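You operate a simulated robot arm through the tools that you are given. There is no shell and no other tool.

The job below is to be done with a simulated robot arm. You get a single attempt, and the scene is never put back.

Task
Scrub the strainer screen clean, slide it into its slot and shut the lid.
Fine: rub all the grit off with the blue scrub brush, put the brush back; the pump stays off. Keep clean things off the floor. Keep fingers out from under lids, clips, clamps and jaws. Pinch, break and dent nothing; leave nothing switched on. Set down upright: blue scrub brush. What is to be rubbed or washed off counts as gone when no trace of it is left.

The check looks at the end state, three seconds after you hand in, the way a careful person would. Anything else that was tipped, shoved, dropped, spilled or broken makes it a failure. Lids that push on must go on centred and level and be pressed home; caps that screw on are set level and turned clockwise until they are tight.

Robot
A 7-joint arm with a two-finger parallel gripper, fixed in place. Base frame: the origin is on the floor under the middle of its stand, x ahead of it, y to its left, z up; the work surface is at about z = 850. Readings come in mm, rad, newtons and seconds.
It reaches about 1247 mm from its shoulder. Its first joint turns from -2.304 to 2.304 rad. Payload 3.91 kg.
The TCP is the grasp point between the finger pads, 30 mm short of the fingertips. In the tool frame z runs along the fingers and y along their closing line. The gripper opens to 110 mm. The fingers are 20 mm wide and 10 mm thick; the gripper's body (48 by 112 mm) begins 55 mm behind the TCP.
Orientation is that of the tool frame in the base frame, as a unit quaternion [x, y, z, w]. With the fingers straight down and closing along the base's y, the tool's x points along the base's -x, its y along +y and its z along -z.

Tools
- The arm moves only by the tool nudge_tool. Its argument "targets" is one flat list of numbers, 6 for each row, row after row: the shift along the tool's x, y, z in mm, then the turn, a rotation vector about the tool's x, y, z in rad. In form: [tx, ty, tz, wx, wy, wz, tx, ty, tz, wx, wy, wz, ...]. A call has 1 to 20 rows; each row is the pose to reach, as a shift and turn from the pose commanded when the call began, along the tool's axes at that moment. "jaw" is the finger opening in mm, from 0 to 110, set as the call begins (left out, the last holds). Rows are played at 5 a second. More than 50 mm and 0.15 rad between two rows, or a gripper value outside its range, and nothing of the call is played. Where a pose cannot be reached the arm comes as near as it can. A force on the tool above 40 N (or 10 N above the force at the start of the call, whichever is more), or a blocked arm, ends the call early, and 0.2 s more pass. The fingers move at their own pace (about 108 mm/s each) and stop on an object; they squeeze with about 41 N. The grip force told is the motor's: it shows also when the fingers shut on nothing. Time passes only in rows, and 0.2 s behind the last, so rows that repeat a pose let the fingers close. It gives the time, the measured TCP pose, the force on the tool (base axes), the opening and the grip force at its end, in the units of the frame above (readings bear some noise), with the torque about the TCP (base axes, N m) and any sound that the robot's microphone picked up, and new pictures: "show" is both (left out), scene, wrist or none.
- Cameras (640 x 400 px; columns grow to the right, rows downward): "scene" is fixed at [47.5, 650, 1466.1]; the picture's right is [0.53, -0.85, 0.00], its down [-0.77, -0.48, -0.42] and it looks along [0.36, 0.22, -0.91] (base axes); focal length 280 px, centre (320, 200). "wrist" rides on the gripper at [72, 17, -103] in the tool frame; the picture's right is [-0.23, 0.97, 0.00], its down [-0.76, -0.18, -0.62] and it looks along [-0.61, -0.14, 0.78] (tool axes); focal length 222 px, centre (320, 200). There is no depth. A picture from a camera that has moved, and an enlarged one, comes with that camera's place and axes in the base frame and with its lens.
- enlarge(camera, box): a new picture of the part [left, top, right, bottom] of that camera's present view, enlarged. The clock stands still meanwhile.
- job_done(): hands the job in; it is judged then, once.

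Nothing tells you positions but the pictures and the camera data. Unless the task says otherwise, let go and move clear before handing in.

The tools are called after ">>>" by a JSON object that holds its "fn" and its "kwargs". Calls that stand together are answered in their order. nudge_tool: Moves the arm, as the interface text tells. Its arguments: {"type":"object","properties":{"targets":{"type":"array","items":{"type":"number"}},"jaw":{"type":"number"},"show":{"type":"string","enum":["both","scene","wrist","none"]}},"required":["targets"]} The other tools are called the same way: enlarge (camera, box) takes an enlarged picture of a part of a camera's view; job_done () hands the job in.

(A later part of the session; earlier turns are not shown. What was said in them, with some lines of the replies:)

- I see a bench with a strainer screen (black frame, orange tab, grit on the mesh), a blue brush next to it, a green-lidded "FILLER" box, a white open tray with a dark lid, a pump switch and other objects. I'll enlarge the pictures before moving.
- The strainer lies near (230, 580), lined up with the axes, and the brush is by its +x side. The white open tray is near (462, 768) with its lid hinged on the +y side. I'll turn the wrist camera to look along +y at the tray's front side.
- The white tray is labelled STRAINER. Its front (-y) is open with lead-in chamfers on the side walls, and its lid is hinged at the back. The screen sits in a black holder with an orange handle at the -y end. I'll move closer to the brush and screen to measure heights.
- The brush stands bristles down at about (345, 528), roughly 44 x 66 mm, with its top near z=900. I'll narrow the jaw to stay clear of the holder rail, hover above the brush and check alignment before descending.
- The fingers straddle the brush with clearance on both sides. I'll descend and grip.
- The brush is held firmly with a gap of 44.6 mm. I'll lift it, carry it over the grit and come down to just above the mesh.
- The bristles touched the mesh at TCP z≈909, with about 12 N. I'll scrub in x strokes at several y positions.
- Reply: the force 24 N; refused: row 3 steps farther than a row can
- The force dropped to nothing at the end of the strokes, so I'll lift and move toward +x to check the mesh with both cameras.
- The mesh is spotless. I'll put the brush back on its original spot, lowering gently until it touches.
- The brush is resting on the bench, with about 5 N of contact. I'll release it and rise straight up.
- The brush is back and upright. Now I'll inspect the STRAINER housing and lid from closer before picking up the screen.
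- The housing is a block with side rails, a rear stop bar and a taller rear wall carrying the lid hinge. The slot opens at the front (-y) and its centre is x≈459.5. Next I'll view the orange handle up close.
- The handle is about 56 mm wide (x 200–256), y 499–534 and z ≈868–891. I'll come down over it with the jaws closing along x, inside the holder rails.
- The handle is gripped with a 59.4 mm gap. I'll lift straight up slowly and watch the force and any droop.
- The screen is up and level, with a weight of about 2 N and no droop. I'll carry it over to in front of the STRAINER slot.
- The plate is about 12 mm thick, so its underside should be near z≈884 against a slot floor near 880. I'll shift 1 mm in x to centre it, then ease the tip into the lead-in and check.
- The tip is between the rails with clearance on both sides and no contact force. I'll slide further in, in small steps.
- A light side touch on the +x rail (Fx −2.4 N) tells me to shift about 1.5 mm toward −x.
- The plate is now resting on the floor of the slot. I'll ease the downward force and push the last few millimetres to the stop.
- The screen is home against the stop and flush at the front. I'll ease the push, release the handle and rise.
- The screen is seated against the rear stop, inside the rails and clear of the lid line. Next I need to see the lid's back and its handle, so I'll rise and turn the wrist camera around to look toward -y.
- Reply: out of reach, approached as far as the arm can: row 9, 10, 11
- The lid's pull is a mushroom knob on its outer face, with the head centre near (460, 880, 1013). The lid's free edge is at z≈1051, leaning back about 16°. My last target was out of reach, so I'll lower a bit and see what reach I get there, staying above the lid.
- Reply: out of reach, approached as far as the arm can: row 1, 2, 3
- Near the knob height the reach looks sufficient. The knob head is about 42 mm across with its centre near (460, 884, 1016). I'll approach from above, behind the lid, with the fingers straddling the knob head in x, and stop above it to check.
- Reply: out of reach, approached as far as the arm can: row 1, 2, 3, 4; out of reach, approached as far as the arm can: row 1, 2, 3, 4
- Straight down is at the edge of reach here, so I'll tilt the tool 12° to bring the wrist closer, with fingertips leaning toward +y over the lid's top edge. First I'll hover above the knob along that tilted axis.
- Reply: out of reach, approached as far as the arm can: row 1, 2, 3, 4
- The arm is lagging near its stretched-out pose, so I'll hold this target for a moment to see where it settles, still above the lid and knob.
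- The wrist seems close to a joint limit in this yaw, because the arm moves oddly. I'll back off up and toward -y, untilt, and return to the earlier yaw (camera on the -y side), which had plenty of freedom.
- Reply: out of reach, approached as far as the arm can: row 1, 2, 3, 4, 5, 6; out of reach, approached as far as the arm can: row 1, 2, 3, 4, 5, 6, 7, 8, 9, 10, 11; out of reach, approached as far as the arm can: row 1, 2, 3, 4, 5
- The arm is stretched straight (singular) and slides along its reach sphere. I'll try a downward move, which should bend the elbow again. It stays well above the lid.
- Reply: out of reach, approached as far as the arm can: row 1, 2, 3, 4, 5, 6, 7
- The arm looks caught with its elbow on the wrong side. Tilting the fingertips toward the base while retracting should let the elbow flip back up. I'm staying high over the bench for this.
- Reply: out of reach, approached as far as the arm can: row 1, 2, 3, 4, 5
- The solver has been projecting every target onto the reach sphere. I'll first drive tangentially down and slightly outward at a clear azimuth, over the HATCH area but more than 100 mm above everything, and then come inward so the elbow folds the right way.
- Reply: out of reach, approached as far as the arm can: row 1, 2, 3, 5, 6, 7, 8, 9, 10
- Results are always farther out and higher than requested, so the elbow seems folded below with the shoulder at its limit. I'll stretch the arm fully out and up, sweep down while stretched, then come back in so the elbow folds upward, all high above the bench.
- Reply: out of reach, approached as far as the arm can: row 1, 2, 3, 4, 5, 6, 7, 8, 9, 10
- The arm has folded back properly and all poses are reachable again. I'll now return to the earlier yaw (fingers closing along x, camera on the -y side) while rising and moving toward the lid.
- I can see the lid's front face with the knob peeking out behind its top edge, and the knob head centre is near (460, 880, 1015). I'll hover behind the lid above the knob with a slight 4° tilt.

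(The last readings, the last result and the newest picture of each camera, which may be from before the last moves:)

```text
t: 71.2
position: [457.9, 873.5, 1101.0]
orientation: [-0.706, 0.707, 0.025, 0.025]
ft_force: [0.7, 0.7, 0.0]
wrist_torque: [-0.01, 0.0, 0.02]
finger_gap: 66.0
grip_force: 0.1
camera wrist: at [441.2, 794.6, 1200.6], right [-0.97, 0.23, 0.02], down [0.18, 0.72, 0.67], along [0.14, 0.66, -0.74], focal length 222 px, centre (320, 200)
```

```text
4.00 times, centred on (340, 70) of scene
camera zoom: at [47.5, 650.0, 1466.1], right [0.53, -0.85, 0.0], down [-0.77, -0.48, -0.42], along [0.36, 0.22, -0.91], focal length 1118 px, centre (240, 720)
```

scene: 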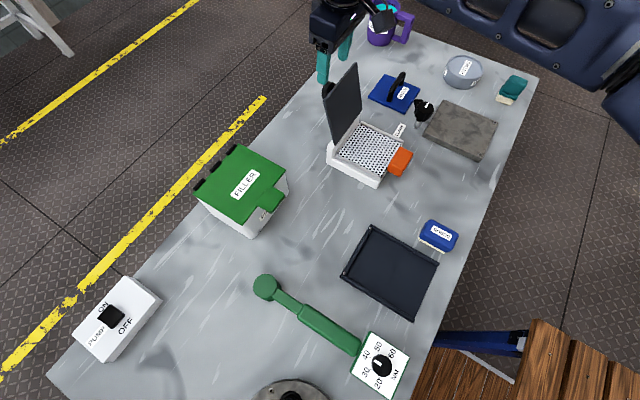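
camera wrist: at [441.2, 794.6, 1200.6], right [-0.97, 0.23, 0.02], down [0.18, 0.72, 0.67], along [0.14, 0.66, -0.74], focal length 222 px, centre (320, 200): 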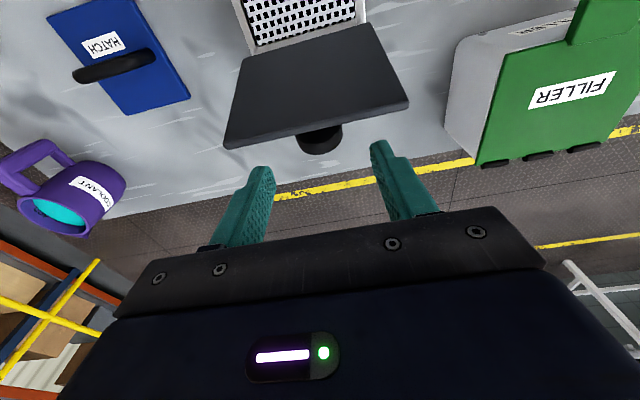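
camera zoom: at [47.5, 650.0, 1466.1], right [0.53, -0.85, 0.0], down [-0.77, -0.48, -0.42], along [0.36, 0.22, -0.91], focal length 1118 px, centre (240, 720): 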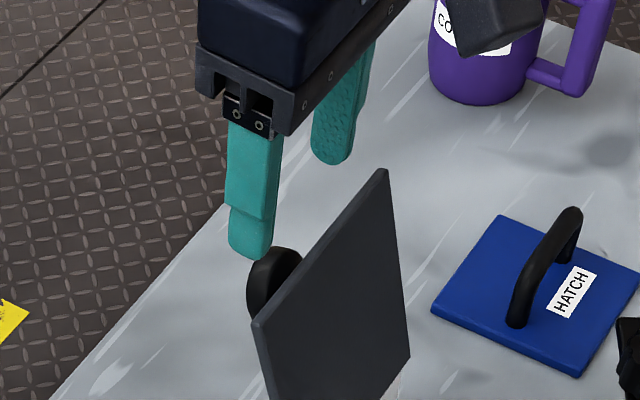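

The fingers hang behind the lid with about 8 mm clearance to its edge and are centred on the knob in x. I'll descend along the tool axis and then close on the knob head.

>>> {"fn": "nudge_tool", "kwargs": {"targets": [0, 0, 20, 0, 0, 0, 0, 0, 40, 0, 0, 0, 0, 0, 56, 0, 0, 0, 0, 0, 68, 0, 0, 0]}}

>>> {"fn": "enlarge", "kwargs": {"camera": "wrist", "box": [220, 90, 440, 240]}}

>>> {"fn": "enlarge", "kwargs": {"camera": "scene", "box": [290, 20, 390, 120]}}

```text
t: 72.2
position: [458.7, 878.7, 1032.7]
orientation: [-0.705, 0.708, 0.023, 0.024]
ft_force: [-0.3, -0.4, 0.4]
wrist_torque: [0.01, 0.0, 0.01]
finger_gap: 66.1
grip_force: 0.1
camera wrist: at [441.7, 799.4, 1131.7], right [-0.97, 0.23, 0.02], down [0.18, 0.72, 0.67], along [0.14, 0.66, -0.74], focal length 222 px, centre (320, 200)
```

scene: 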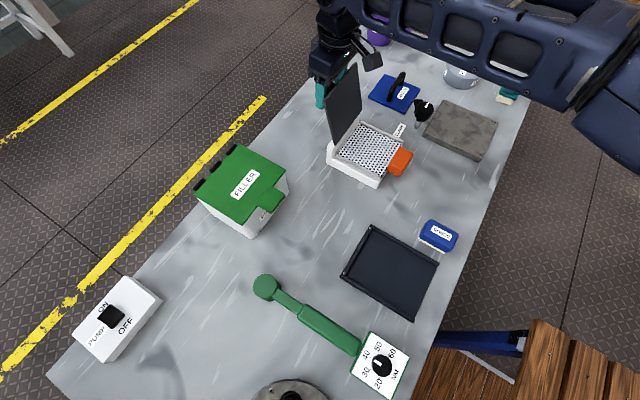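
wrist: 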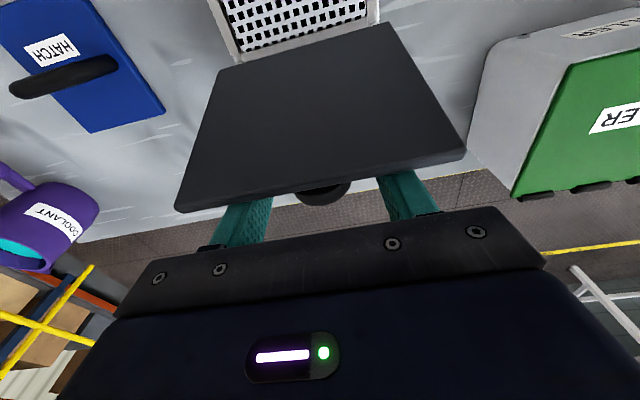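

```text
2.67 times, centred on (330, 165) of wrist
camera zoom: at [441.7, 799.4, 1131.7], right [-0.97, 0.23, 0.02], down [0.18, 0.72, 0.67], along [0.14, 0.66, -0.74], focal length 592 px, centre (293, 293)
```

zoom: 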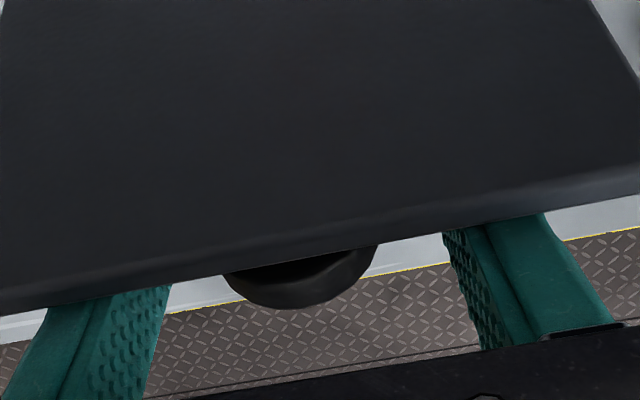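

```text
4.00 times, centred on (340, 70) of scene
camera zoom: at [47.5, 650.0, 1466.1], right [0.53, -0.85, 0.0], down [-0.77, -0.48, -0.42], along [0.36, 0.22, -0.91], focal length 1118 px, centre (240, 720)
```

zoom: 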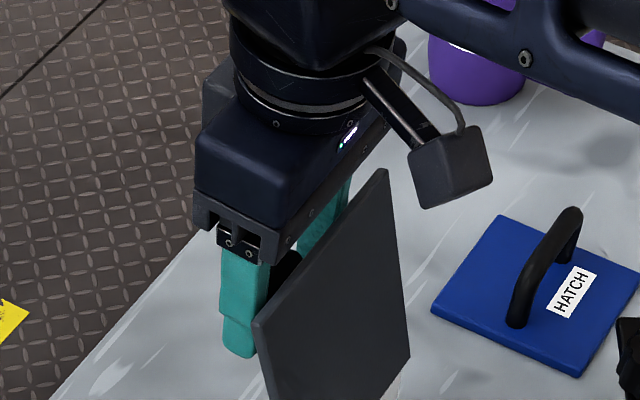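

>>> {"fn": "nudge_tool", "kwargs": {"targets": [0, 0, 0, 0, 0, 0, 0, 0, 0, 0, 0, 0, 0, 0, 0, 0, 0, 0], "jaw": 20}}

>>> {"fn": "enlarge", "kwargs": {"camera": "scene", "box": [290, 20, 390, 120]}}

>>> {"fn": "enlarge", "kwargs": {"camera": "wrist", "box": [220, 90, 440, 240]}}

```text
t: 73.0
position: [460.1, 878.6, 1032.9]
orientation: [-0.706, 0.707, 0.025, 0.025]
ft_force: [9.2, 2.4, -1.3]
wrist_torque: [0.21, -0.14, 0.37]
finger_gap: 41.5
grip_force: 44.7
camera wrist: at [442.6, 799.4, 1131.5], right [-0.97, 0.23, 0.02], down [0.18, 0.72, 0.67], along [0.14, 0.66, -0.74], focal length 222 px, centre (320, 200)
```

scene: 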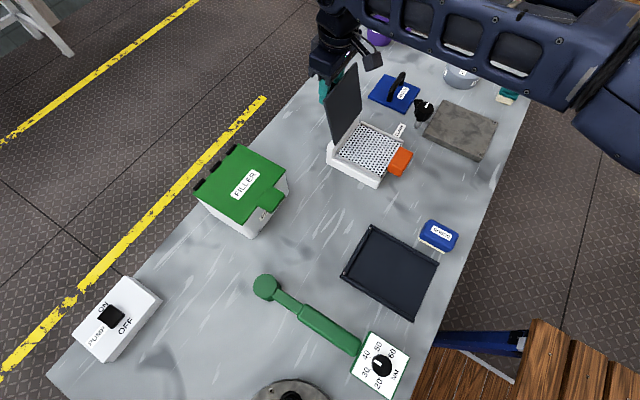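
wrist: 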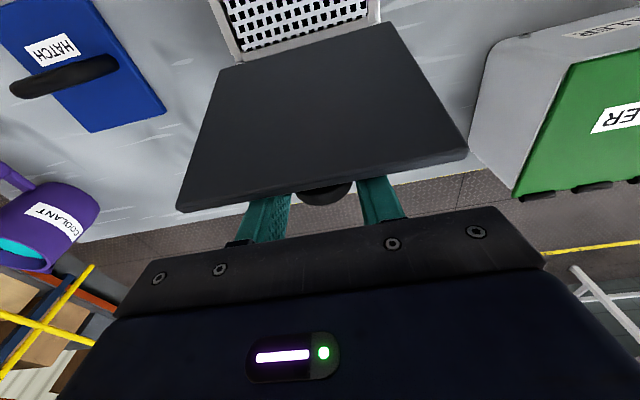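

```text
4.00 times, centred on (340, 70) of scene
camera zoom: at [47.5, 650.0, 1466.1], right [0.53, -0.85, 0.0], down [-0.77, -0.48, -0.42], along [0.36, 0.22, -0.91], focal length 1118 px, centre (240, 720)
```

zoom: 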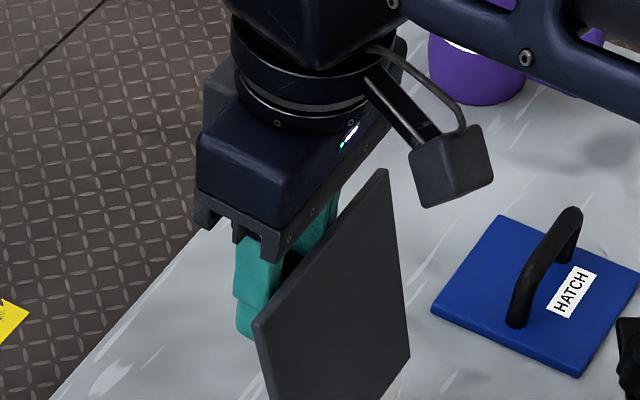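

```text
2.67 times, centred on (330, 165) of wrist
camera zoom: at [442.6, 799.4, 1131.5], right [-0.97, 0.23, 0.02], down [0.18, 0.72, 0.67], along [0.14, 0.66, -0.74], focal length 592 px, centre (293, 293)
```

zoom: 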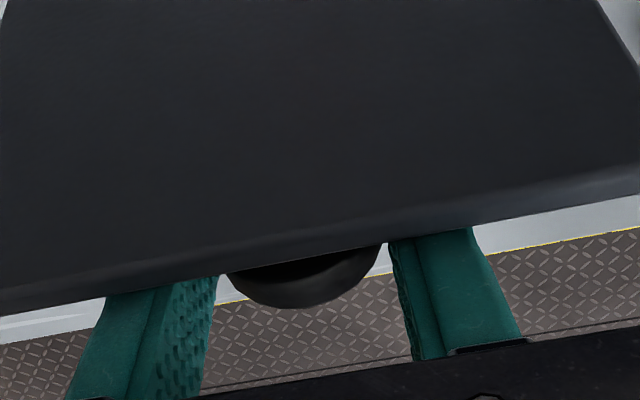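

The knob is gripped (41.5 mm) with a small sideways offset. I'll ease that and begin swinging the lid forward along an arc about the hinge (≈ y 831, z 924), checking the force at each step.

>>> {"fn": "nudge_tool", "kwargs": {"targets": [0, -0.8, 0, 0, 0, 0, 3, -0.8, -1.7, 0, 0, 0, 6, -0.8, -3.4, 0, 0, 0], "show": "none"}}

>>> {"fn": "nudge_tool", "kwargs": {"targets": [3.2, 0, -1.7, 0, 0, 0, 6.5, 0, -3.2, 0, 0, 0], "show": "scene"}}

```text
t: 73.8
position: [460.5, 873.5, 1035.9]
orientation: [-0.706, 0.707, 0.025, 0.024]
ft_force: [4.3, 15.0, -1.3]
wrist_torque: [1.58, 0.05, 0.36]
finger_gap: 41.3
grip_force: 45.4
```

```text
t: 74.4
position: [462.0, 868.7, 1039.5]
orientation: [-0.706, 0.707, 0.025, 0.024]
ft_force: [-0.9, 13.8, 1.0]
wrist_torque: [1.46, 0.14, 0.38]
finger_gap: 41.5
grip_force: 44.8
```

scene: 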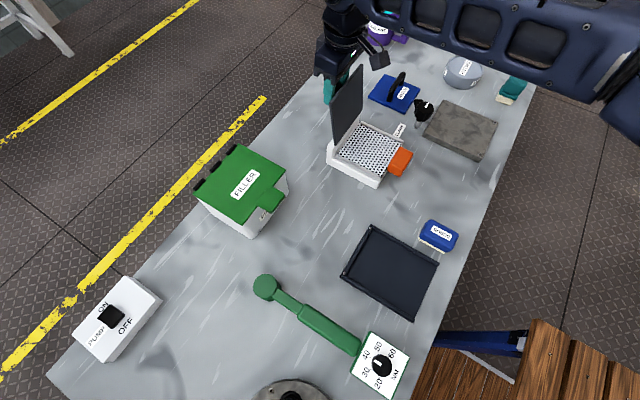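

The lid swings forward under control, with steady light resistance of about 14 N. I'll continue along the arc in small steps.

>>> {"fn": "nudge_tool", "kwargs": {"targets": [6.4, 0, -2.7, 0, 0, 0, 12.64, 0, -5.17, 0, 0, 0, 19.3, 0, -6.8, 0, 0, 0, 25.9, 0, -8.2, 0, 0, 0], "show": "scene"}}

```text
t: 75.4
position: [460.1, 840.2, 1045.5]
orientation: [-0.706, 0.707, 0.025, 0.024]
ft_force: [-2.8, 14.2, 8.6]
wrist_torque: [1.38, 0.16, 0.25]
finger_gap: 41.5
grip_force: 44.6
```

scene: 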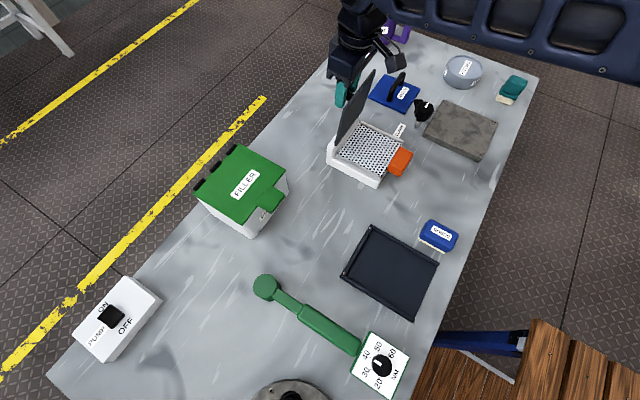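

>>> {"fn": "nudge_tool", "kwargs": {"targets": [6.57, 0, -2.06, 0, 0, 0, 13.04, 0, -2.72, 0, 0, 0, 19.54, 0, -2.97, 0, 0, 0, 25.97, 0, -2.82, 0, 0, 0], "show": "scene"}}

>>> {"fn": "enlarge", "kwargs": {"camera": "scene", "box": [300, 40, 420, 200]}}

```text
t: 76.4
position: [460.6, 814.3, 1045.2]
orientation: [-0.706, 0.707, 0.023, 0.024]
ft_force: [-5.9, 12.3, 5.3]
wrist_torque: [1.49, 0.19, 0.22]
finger_gap: 41.4
grip_force: 44.6
```

scene: 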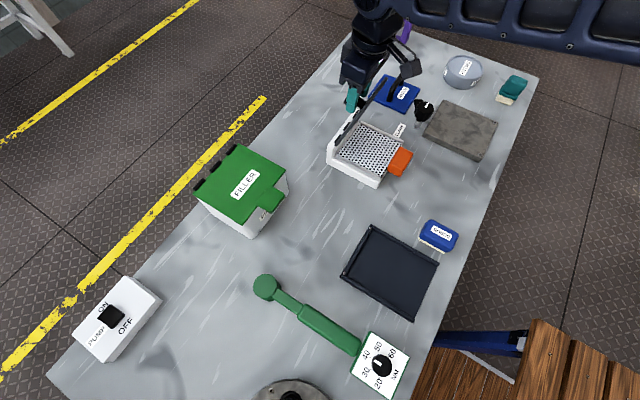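

```text
2.50 times, centred on (360, 120) of scene
camera zoom: at [47.5, 650.0, 1466.1], right [0.53, -0.85, 0.0], down [-0.77, -0.48, -0.42], along [0.36, 0.22, -0.91], focal length 699 px, centre (220, 400)
```

zoom: 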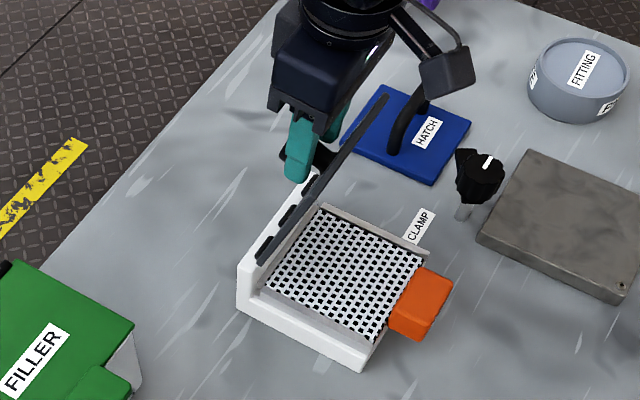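

>>> {"fn": "nudge_tool", "kwargs": {"targets": [6.2, 0.4, 0.5, 0, 0, 0, 12.3, 0.6, 1.35, 0, 0, 0, 18.5, 0.6, 2.7, 0, 0, 0, 24.66, 0.6, 4.29, 0, 0, 0], "show": "none"}}

>>> {"fn": "nudge_tool", "kwargs": {"targets": [6.1, 0, 2.1, 0, 0, 0, 12.0, 0, 4.47, 0, 0, 0, 17.8, 0, 7.3, 0, 0, 0, 23.3, 0, 10.4, 0, 0, 0], "show": "scene"}}

>>> {"fn": "enlarge", "kwargs": {"camera": "scene", "box": [300, 40, 420, 200]}}

```text
t: 77.4
position: [461.0, 791.0, 1040.5]
orientation: [-0.706, 0.707, 0.025, 0.025]
ft_force: [-2.5, 9.6, 11.4]
wrist_torque: [1.52, -0.02, 0.11]
finger_gap: 41.5
grip_force: 44.8
```

```text
t: 78.4
position: [460.5, 767.5, 1027.5]
orientation: [-0.706, 0.707, 0.024, 0.024]
ft_force: [6.2, 8.2, 13.3]
wrist_torque: [1.47, -0.33, 0.28]
finger_gap: 41.6
grip_force: 45.3
```

scene: 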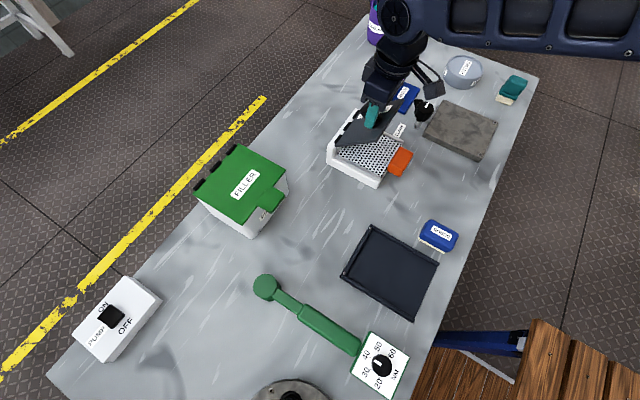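

```text
2.50 times, centred on (360, 120) of scene
camera zoom: at [47.5, 650.0, 1466.1], right [0.53, -0.85, 0.0], down [-0.77, -0.48, -0.42], along [0.36, 0.22, -0.91], focal length 699 px, centre (220, 400)
```

zoom: 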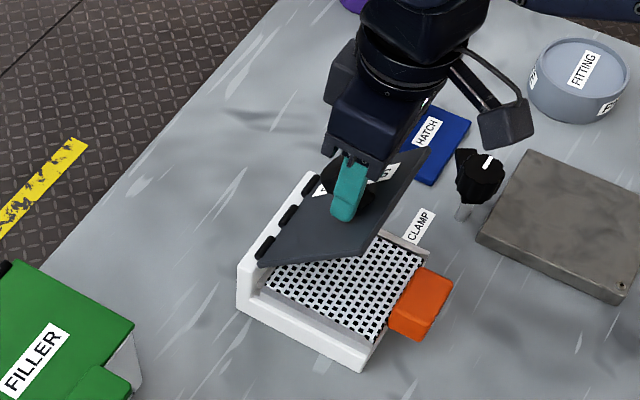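

The lid is about halfway and still under control, with clear space between fingertips and lid. I'll continue lowering.

>>> {"fn": "nudge_tool", "kwargs": {"targets": [5.5, -0.3, 3.3, 0, 0, 0, 10.9, -0.4, 6.75, 0, 0, 0, 15.8, -0.4, 10.9, 0, 0, 0, 20.5, -0.4, 15.2, 0, 0, 0], "show": "none"}}

>>> {"fn": "nudge_tool", "kwargs": {"targets": [4.4, 0, 4.7, 0, 0, 0, 8.5, 0, 9.6, 0, 0, 0], "show": "both"}}

>>> {"fn": "enlarge", "kwargs": {"camera": "scene", "box": [310, 80, 430, 200]}}

```text
t: 79.4
position: [459.7, 746.6, 1010.5]
orientation: [-0.706, 0.707, 0.024, 0.024]
ft_force: [1.2, 3.3, 7.7]
wrist_torque: [0.82, -0.21, 0.1]
finger_gap: 41.1
grip_force: 45.4
```

```text
t: 80.0
position: [460.4, 741.2, 1001.8]
orientation: [-0.706, 0.707, 0.024, 0.024]
ft_force: [2.0, -8.0, 17.7]
wrist_torque: [1.03, -0.18, 0.14]
finger_gap: 40.2
grip_force: 44.7
camera wrist: at [442.5, 660.0, 1101.3], right [-0.97, 0.23, 0.02], down [0.18, 0.72, 0.67], along [0.14, 0.66, -0.74], focal length 222 px, centre (320, 200)
```

scene: 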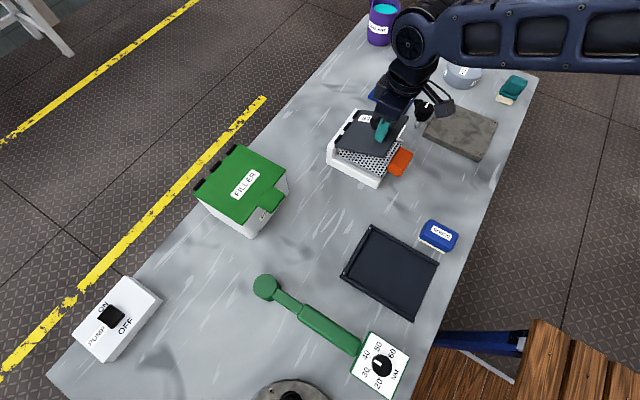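
wrist: 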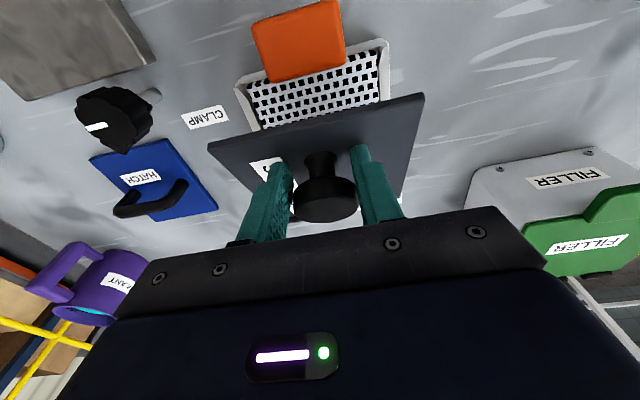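

```text
3.33 times, centred on (370, 140) of scene
camera zoom: at [47.5, 650.0, 1466.1], right [0.53, -0.85, 0.0], down [-0.77, -0.48, -0.42], along [0.36, 0.22, -0.91], focal length 932 px, centre (153, 400)
```

zoom: 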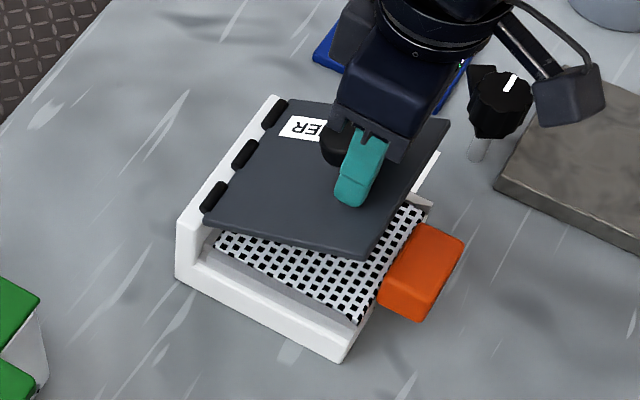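

>>> {"fn": "enlarge", "kwargs": {"camera": "wrist", "box": [200, 80, 440, 260]}}

>>> {"fn": "enlarge", "kwargs": {"camera": "scene", "box": [350, 90, 420, 170]}}

```text
2.22 times, centred on (320, 170) of wrist
camera zoom: at [442.5, 660.0, 1101.3], right [-0.97, 0.23, 0.02], down [0.18, 0.72, 0.67], along [0.14, 0.66, -0.74], focal length 494 px, centre (320, 267)
```

zoom: 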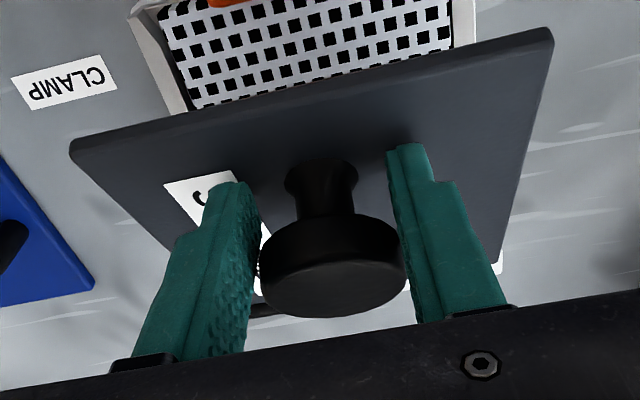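

```text
5.00 times, centred on (385, 130) of scene
camera zoom: at [47.5, 650.0, 1466.1], right [0.53, -0.85, 0.0], down [-0.77, -0.48, -0.42], along [0.36, 0.22, -0.91], focal length 1397 px, centre (-5, 550)
```

zoom: 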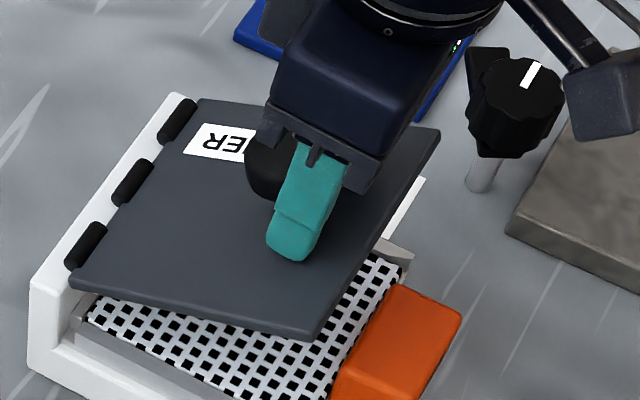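

The knob has slipped a bit in the pads. The lid still has about 25° to go. From here I'll rotate the tool together with the lid about the hinge so nothing has to slip.

>>> {"fn": "nudge_tool", "kwargs": {"targets": [5.43, 0, 5.93, 0, -0.0698, 0, 10.5, 0, 12.3, 0, -0.1396, 0], "show": "both"}}

>>> {"fn": "enlarge", "kwargs": {"camera": "scene", "box": [320, 90, 430, 190]}}

>>> {"fn": "enlarge", "kwargs": {"camera": "wrist", "box": [200, 80, 440, 260]}}

```text
t: 80.6
position: [459.5, 729.4, 988.1]
orientation: [-0.703, 0.704, 0.075, 0.074]
ft_force: [4.0, -1.6, 9.3]
wrist_torque: [0.91, -0.23, -0.09]
finger_gap: 40.3
grip_force: 45.0
camera wrist: at [442.5, 637.9, 1075.6], right [-0.97, 0.22, 0.05], down [0.18, 0.61, 0.77], along [0.14, 0.76, -0.64], focal length 222 px, centre (320, 200)
```

scene: 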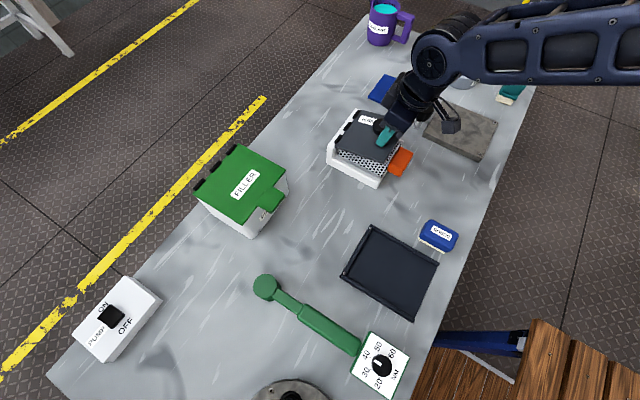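
wrist: 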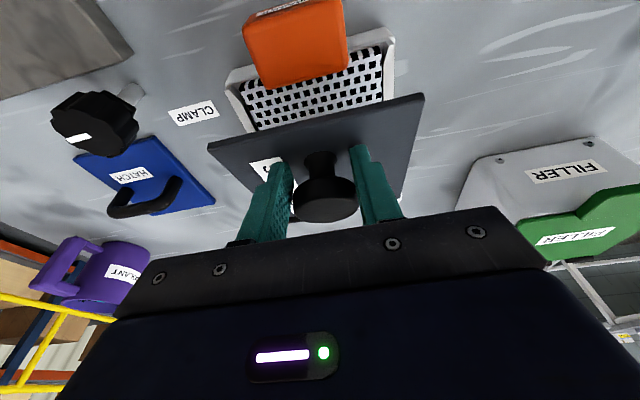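

```text
4.00 times, centred on (375, 140) of scene
camera zoom: at [47.5, 650.0, 1466.1], right [0.53, -0.85, 0.0], down [-0.77, -0.48, -0.42], along [0.36, 0.22, -0.91], focal length 1118 px, centre (100, 440)
```

zoom: 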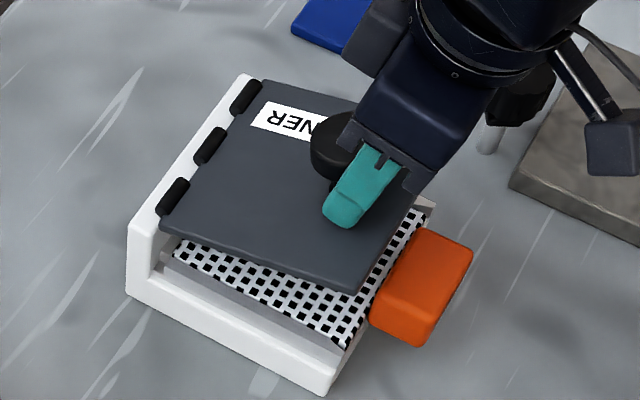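

```text
2.22 times, centred on (320, 170) of wrist
camera zoom: at [442.5, 637.9, 1075.6], right [-0.97, 0.22, 0.05], down [0.18, 0.61, 0.77], along [0.14, 0.76, -0.64], focal length 494 px, centre (320, 267)
```

zoom: 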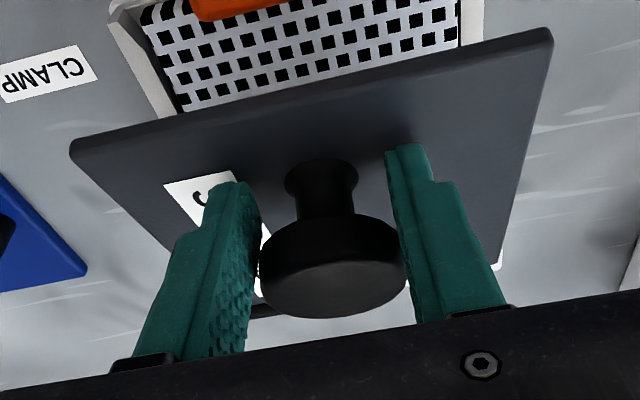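

>>> {"fn": "nudge_tool", "kwargs": {"targets": [5.47, -0.3, 6, 0, -0.0698, 0, 10.5, -0.3, 12.3, 0, -0.1396, 0], "show": "none"}}

>>> {"fn": "enlarge", "kwargs": {"camera": "scene", "box": [320, 90, 430, 190]}}

```text
t: 81.2
position: [460.9, 723.7, 973.3]
orientation: [-0.695, 0.697, 0.124, 0.123]
ft_force: [5.6, 0.9, 7.0]
wrist_torque: [0.8, -0.2, -0.04]
finger_gap: 39.9
grip_force: 45.0
```

```text
4.00 times, centred on (375, 140) of scene
camera zoom: at [47.5, 650.0, 1466.1], right [0.53, -0.85, 0.0], down [-0.77, -0.48, -0.42], along [0.36, 0.22, -0.91], focal length 1118 px, centre (100, 440)
```

zoom: 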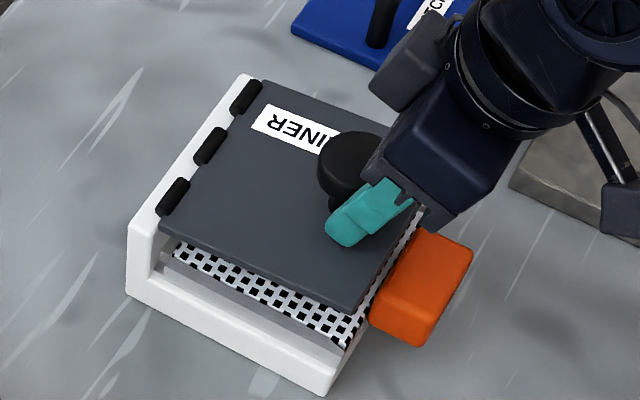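

>>> {"fn": "nudge_tool", "kwargs": {"targets": [4.17, -0.4, 4.44, 0, -0.0524, 0, 8.0, -0.5, 9.1, 0, -0.1047, 0], "show": "none"}}

>>> {"fn": "enlarge", "kwargs": {"camera": "scene", "box": [320, 90, 430, 190]}}

```text
t: 81.8
position: [459.5, 718.9, 964.1]
orientation: [-0.689, 0.689, 0.16, 0.159]
ft_force: [2.6, 7.1, 12.5]
wrist_torque: [-0.5, -0.15, -0.01]
finger_gap: 39.5
grip_force: 45.0
```

```text
4.00 times, centred on (375, 140) of scene
camera zoom: at [47.5, 650.0, 1466.1], right [0.53, -0.85, 0.0], down [-0.77, -0.48, -0.42], along [0.36, 0.22, -0.91], focal length 1118 px, centre (100, 440)
```

zoom: 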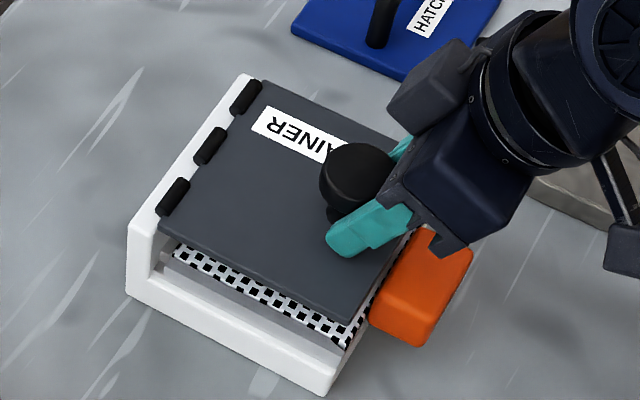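

>>> {"fn": "enlarge", "kwargs": {"camera": "scene", "box": [350, 135, 420, 195]}}

>>> {"fn": "enlarge", "kwargs": {"camera": "scene", "box": [320, 100, 380, 170]}}

>>> {"fn": "enlarge", "kwargs": {"camera": "wrist", "box": [180, 20, 460, 260]}}

```text
6.67 times, centred on (385, 165) of scene
camera zoom: at [47.5, 650.0, 1466.1], right [0.53, -0.85, 0.0], down [-0.77, -0.48, -0.42], along [0.36, 0.22, -0.91], focal length 1863 px, centre (-113, 433)
```

zoom: 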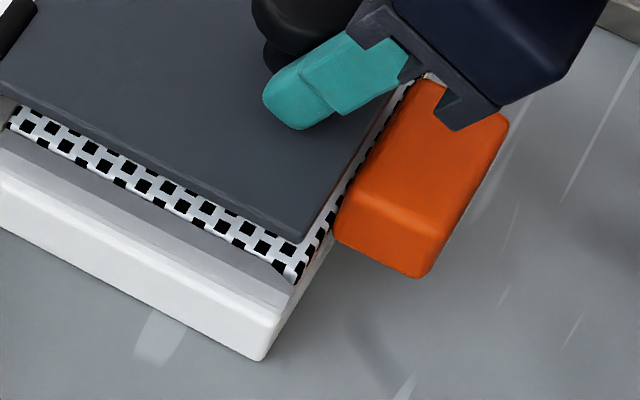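

```text
5.71 times, centred on (350, 135) of scene
camera zoom: at [47.5, 650.0, 1466.1], right [0.53, -0.85, 0.0], down [-0.77, -0.48, -0.42], along [0.36, 0.22, -0.91], focal length 1597 px, centre (149, 571)
```

zoom: 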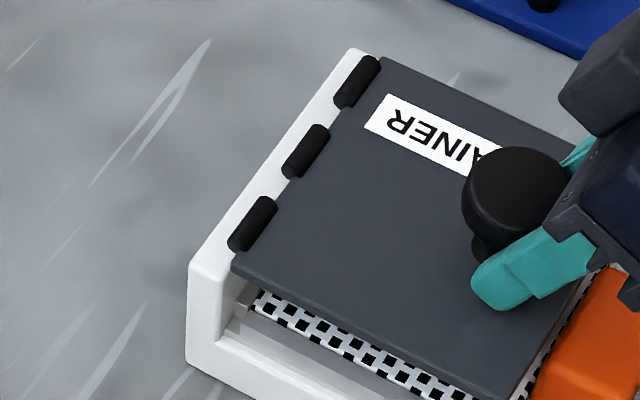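

```text
1.67 times, centred on (320, 140) of wrist
camera zoom: at [442.4, 608.3, 1025.8], right [-0.97, 0.21, 0.1], down [0.18, 0.41, 0.89], along [0.14, 0.89, -0.44], focal length 370 px, centre (320, 300)
```

zoom: 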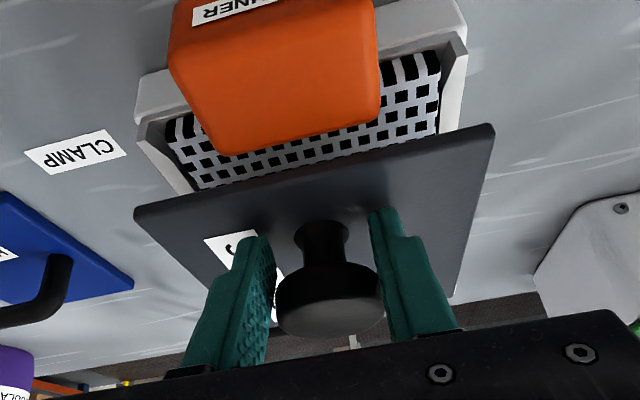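

The lid looks nearly horizontal now. I'll move a little further to see whether it is at its stop.

>>> {"fn": "nudge_tool", "kwargs": {"targets": [1, 0, 2.5, 0, 0, 0, 2, 0, 5, 0, 0, 0], "show": "none"}}

>>> {"fn": "enlarge", "kwargs": {"camera": "scene", "box": [350, 135, 420, 195]}}

```text
t: 82.3
position: [459.8, 720.4, 963.5]
orientation: [-0.688, 0.689, 0.16, 0.161]
ft_force: [-6.1, -18.5, 16.5]
wrist_torque: [-1.09, 0.23, 0.13]
finger_gap: 39.6
grip_force: 45.2
stopped in row 2: the force on the tool passed its limit at 44 N (the readings are from after the stop); the commanded pose is now the measured one
```

```text
6.67 times, centred on (385, 165) of scene
camera zoom: at [47.5, 650.0, 1466.1], right [0.53, -0.85, 0.0], down [-0.77, -0.48, -0.42], along [0.36, 0.22, -0.91], focal length 1863 px, centre (-113, 433)
```

zoom: 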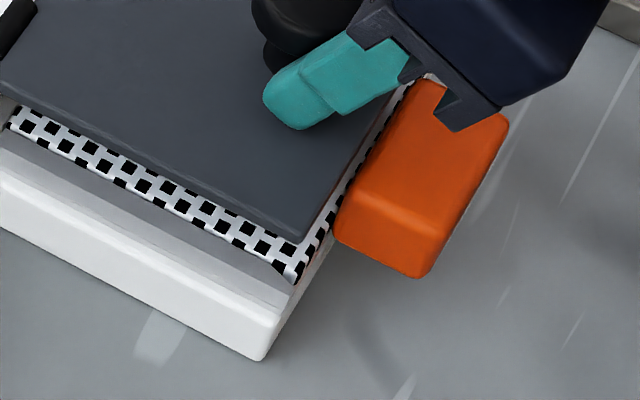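

The lid didn't budge under 44 N. Measured in the scene view, its rear and front edges are both at z≈930, so it's level and at its stop. I'll relieve the force, release the knob, and back away along the tool axis.

>>> {"fn": "nudge_tool", "kwargs": {"targets": [0.9, 0, -1.5, 0, 0, 0, 0.9, 0, -1.5, 0, 0, 0], "show": "none"}}

>>> {"fn": "nudge_tool", "kwargs": {"targets": [0, 0, 0, 0, 0, 0, 0, 0, 0, 0, 0, 0, 0, 0, 0, 0, 0, 0], "jaw": 70, "show": "both"}}

>>> {"fn": "enlarge", "kwargs": {"camera": "scene", "box": [320, 100, 430, 200]}}

>>> {"fn": "enlarge", "kwargs": {"camera": "wrist", "box": [180, 20, 460, 260]}}

```text
t: 82.9
position: [460.4, 718.2, 963.4]
orientation: [-0.688, 0.689, 0.16, 0.16]
ft_force: [-5.2, 2.5, 9.7]
wrist_torque: [-0.62, 0.22, -0.2]
finger_gap: 39.4
grip_force: 44.6
```

```text
t: 83.7
position: [461.1, 718.9, 964.4]
orientation: [-0.688, 0.69, 0.16, 0.161]
ft_force: [6.1, -1.4, 14.4]
wrist_torque: [0.07, 0.23, -0.02]
finger_gap: 67.8
grip_force: 0.0
camera wrist: at [443.5, 607.5, 1025.6], right [-0.97, 0.21, 0.1], down [0.18, 0.41, 0.9], along [0.14, 0.89, -0.43], focal length 222 px, centre (320, 200)
```

scene: 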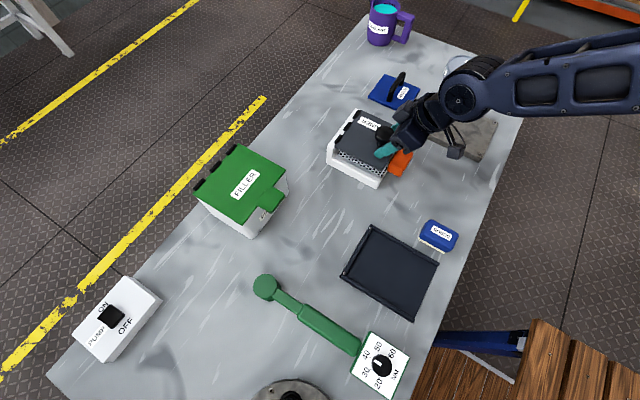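
wrist: 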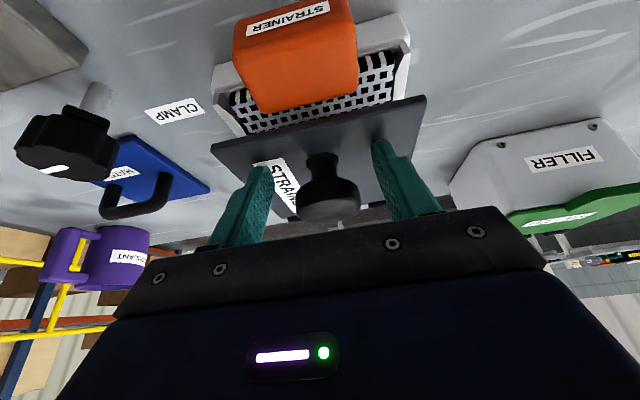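

```text
4.00 times, centred on (375, 150) of scene
camera zoom: at [47.5, 650.0, 1466.1], right [0.53, -0.85, 0.0], down [-0.77, -0.48, -0.42], along [0.36, 0.22, -0.91], focal length 1118 px, centre (100, 400)
```

zoom: 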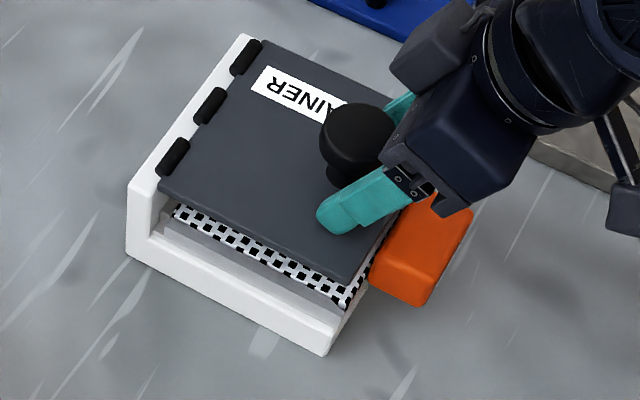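

```text
1.67 times, centred on (320, 140) of wrist
camera zoom: at [443.5, 607.5, 1025.6], right [-0.97, 0.21, 0.1], down [0.18, 0.41, 0.9], along [0.14, 0.89, -0.43], focal length 370 px, centre (320, 300)
```

zoom: 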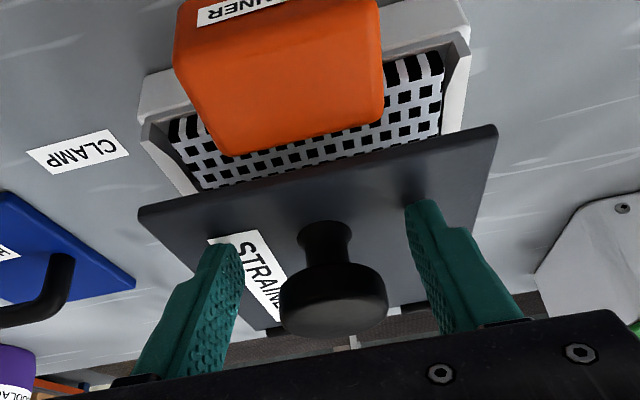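

>>> {"fn": "nudge_tool", "kwargs": {"targets": [0, 0, -6, 0, 0, 0, 0, 0, -30, 0, 0, 0, 0, 0, -65, 0, 0, 0, 0, 0, -100, 0, 0, 0], "show": "both"}}

>>> {"fn": "enlarge", "kwargs": {"camera": "scene", "box": [320, 100, 430, 200]}}

>>> {"fn": "enlarge", "kwargs": {"camera": "wrist", "box": [180, 20, 460, 260]}}

```text
t: 84.7
position: [458.3, 674.8, 1052.2]
orientation: [0.689, -0.689, -0.16, -0.158]
ft_force: [0.0, 0.4, -1.2]
wrist_torque: [-0.01, 0.02, 0.03]
finger_gap: 70.2
grip_force: 0.1
camera wrist: at [441.5, 563.2, 1113.9], right [-0.97, 0.2, 0.1], down [0.18, 0.41, 0.89], along [0.14, 0.89, -0.44], focal length 222 px, centre (320, 200)
```

scene: 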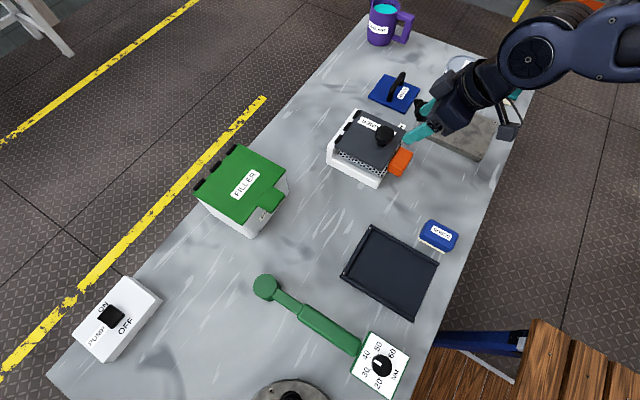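
wrist: 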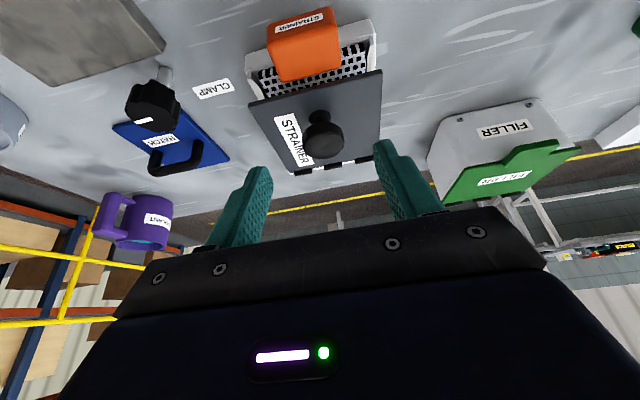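

```text
4.00 times, centred on (375, 150) of scene
camera zoom: at [47.5, 650.0, 1466.1], right [0.53, -0.85, 0.0], down [-0.77, -0.48, -0.42], along [0.36, 0.22, -0.91], focal length 1118 px, centre (100, 400)
```

zoom: 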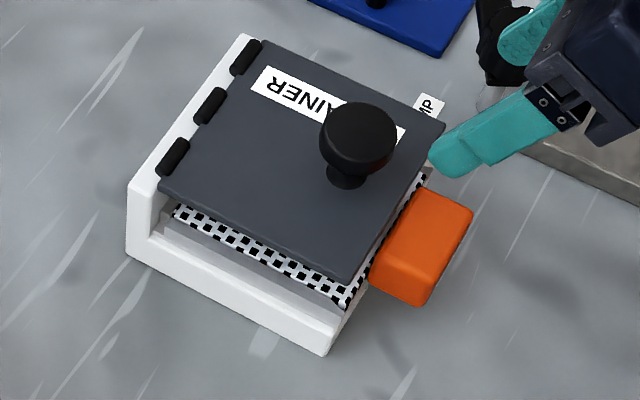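

```text
1.67 times, centred on (320, 140) of wrist
camera zoom: at [441.5, 563.2, 1113.9], right [-0.97, 0.2, 0.1], down [0.18, 0.41, 0.89], along [0.14, 0.89, -0.44], focal length 370 px, centre (320, 300)
```

zoom: 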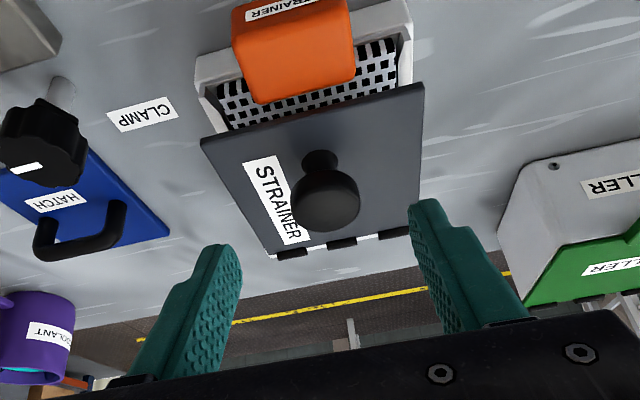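

>>> {"fn": "enlarge", "kwargs": {"camera": "scene", "box": [375, 125, 415, 185]}}

>>> {"fn": "enlarge", "kwargs": {"camera": "scene", "box": [325, 105, 385, 175]}}

>>> {"fn": "enlarge", "kwargs": {"camera": "wrist", "box": [230, 0, 400, 180]}}

```text
6.67 times, centred on (395, 155) of scene
camera zoom: at [47.5, 650.0, 1466.1], right [0.53, -0.85, 0.0], down [-0.77, -0.48, -0.42], along [0.36, 0.22, -0.91], focal length 1863 px, centre (-180, 500)
```

zoom: 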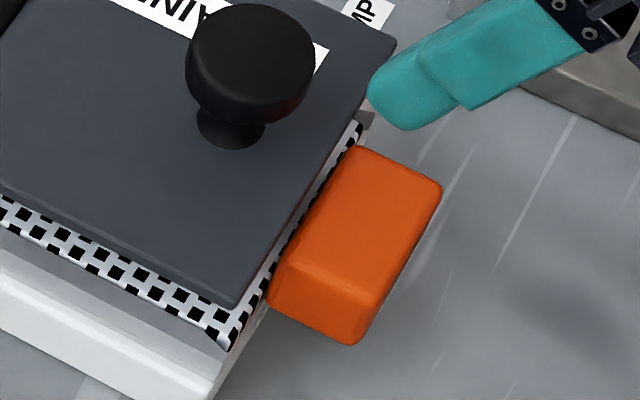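

```text
5.71 times, centred on (355, 140) of scene
camera zoom: at [47.5, 650.0, 1466.1], right [0.53, -0.85, 0.0], down [-0.77, -0.48, -0.42], along [0.36, 0.22, -0.91], focal length 1597 px, centre (120, 543)
```

zoom: 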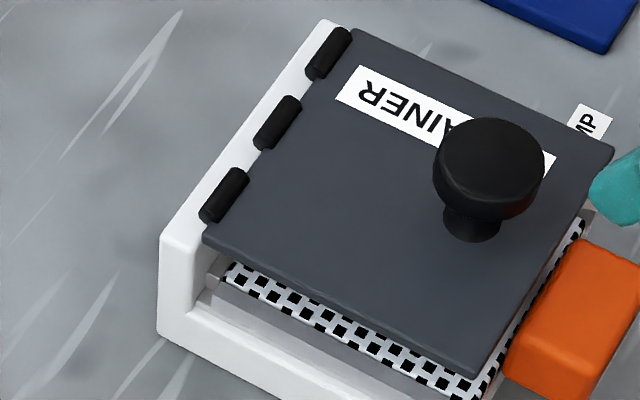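

```text
2.22 times, centred on (315, 90) of wrist
camera zoom: at [441.5, 563.2, 1113.9], right [-0.97, 0.2, 0.1], down [0.18, 0.41, 0.89], along [0.14, 0.89, -0.44], focal length 494 px, centre (331, 444)
```

zoom: 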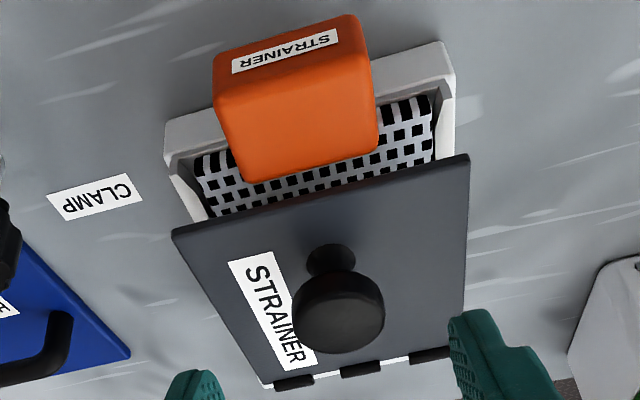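

The lid sits level and stays put with the gripper off it. The screen's handle is outside the lid's front edge with a visible gap. I'll untilt and move the arm clear, then check the whole scene.

>>> {"fn": "nudge_tool", "kwargs": {"targets": [6.5, 20, -32, 0, 0.09, 0, 13, 40, -64, 0, 0.18, 0, 19.5, 60, -96, 0, 0.27, 0, 26, 80, -128, 0, 0.36, 0, 32.6, 100, -160.7, 0, 0.4538, 0, 32.6, 100, -160.7, 0, 0.4538, 0], "show": "both"}}

>>> {"fn": "enlarge", "kwargs": {"camera": "scene", "box": [310, 90, 430, 200]}}

>>> {"fn": "enlarge", "kwargs": {"camera": "scene", "box": [330, 190, 490, 330]}}

>>> {"fn": "enlarge", "kwargs": {"camera": "scene", "box": [350, 0, 550, 140]}}

>>> {"fn": "enlarge", "kwargs": {"camera": "scene", "box": [40, 130, 420, 400]}}

```text
t: 86.1
position: [359.2, 575.8, 1184.4]
orientation: [-0.706, 0.708, 0.0, 0.001]
ft_force: [0.2, -0.5, -0.7]
wrist_torque: [-0.05, 0.0, 0.02]
finger_gap: 70.0
grip_force: 0.1
camera wrist: at [341.5, 503.2, 1288.7], right [-0.97, 0.23, 0.0], down [0.18, 0.76, 0.62], along [0.14, 0.61, -0.78], focal length 222 px, centre (320, 200)
```

scene: 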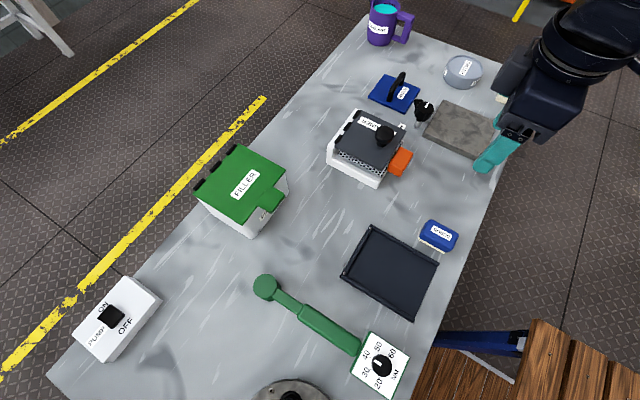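
wrist: 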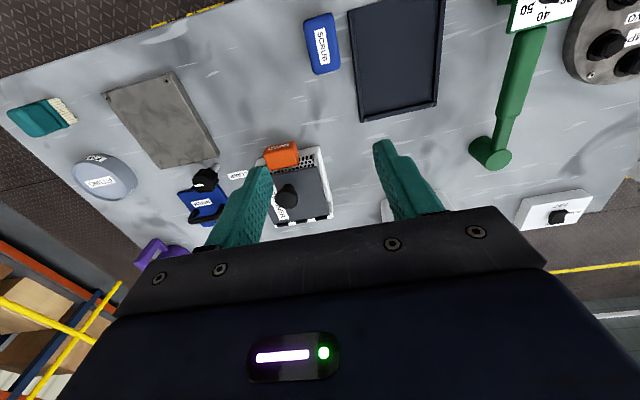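

```text
3.64 times, centred on (370, 145) of scene
camera zoom: at [47.5, 650.0, 1466.1], right [0.53, -0.85, 0.0], down [-0.77, -0.48, -0.42], along [0.36, 0.22, -0.91], focal length 1016 px, centre (138, 400)
```

zoom: 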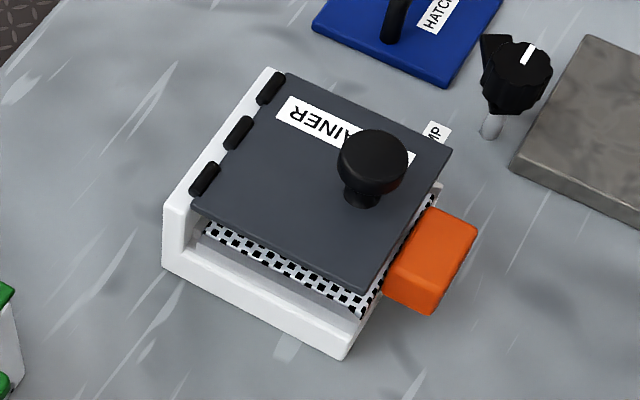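

```text
2.86 times, centred on (410, 260) of scene
camera zoom: at [47.5, 650.0, 1466.1], right [0.53, -0.85, 0.0], down [-0.77, -0.48, -0.42], along [0.36, 0.22, -0.91], focal length 798 px, centre (63, 29)
```

zoom: 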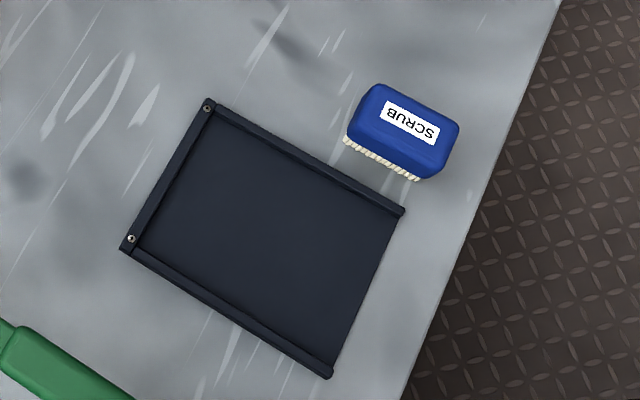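

```text
2.86 times, centred on (450, 70) of scene
camera zoom: at [47.5, 650.0, 1466.1], right [0.53, -0.85, 0.0], down [-0.77, -0.48, -0.42], along [0.36, 0.22, -0.91], focal length 798 px, centre (-51, 571)
```

zoom: 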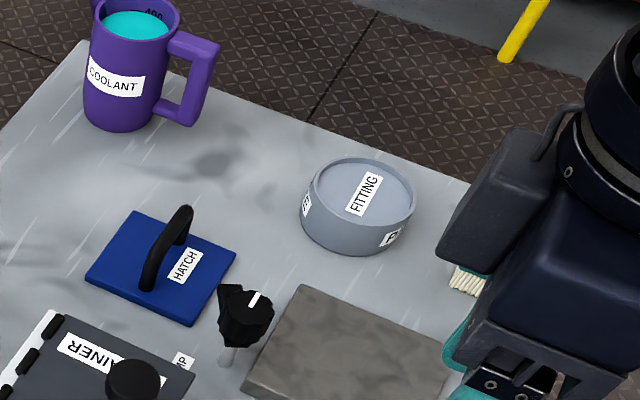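

```text
1.48 times, centred on (230, 265) of scene
camera zoom: at [47.5, 650.0, 1466.1], right [0.53, -0.85, 0.0], down [-0.77, -0.48, -0.42], along [0.36, 0.22, -0.91], focal length 414 px, centre (453, 104)
```

zoom: 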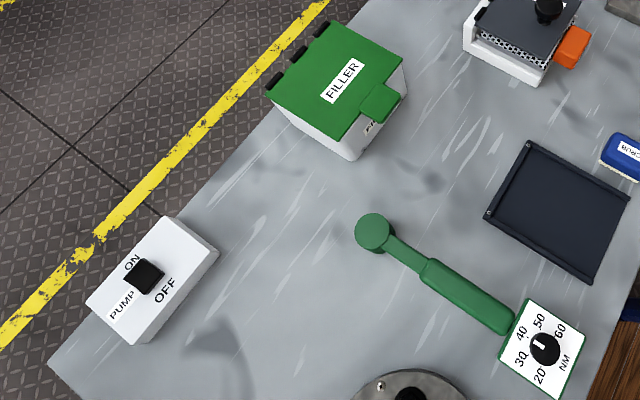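

The screen is clean, seated in the STRAINER slot, and its lid is shut and level. The brush stands upright on its spot, the pump is untouched, everything else is where it was, and the arm is clear, so I'm handing in.

>>> {"fn": "job_done", "kwargs": {}}

```text
The job is handed in.
```

The job is handed in, and I believe everything asked for is done. I don't have the result of the check.

- **Screen:** I scrubbed it with the blue brush. Enlarged views from both cameras show no grit left on the mesh.
- **Slot:** The screen is slid fully into the STRAINER housing, against the rear stop and between the side rails. Its orange handle sits just outside the front of the lid.
- **Lid:** It is shut and level. It didn't move when I pushed down with over 40 N, and it stayed put once I let go. It closes about 25 mm above the screen, which I took to be its normal shut position.
- **Brush:** It stands upright, bristles down, on its original spot to within about 1 mm.
- **Everything else:** I didn't touch the pump switch. The other objects look undisturbed in the final pictures, and the arm was clear when I handed in.

On the way to the lid, the arm got stuck stretched out for several moves. I worked it free well above the bench, and nothing was touched.
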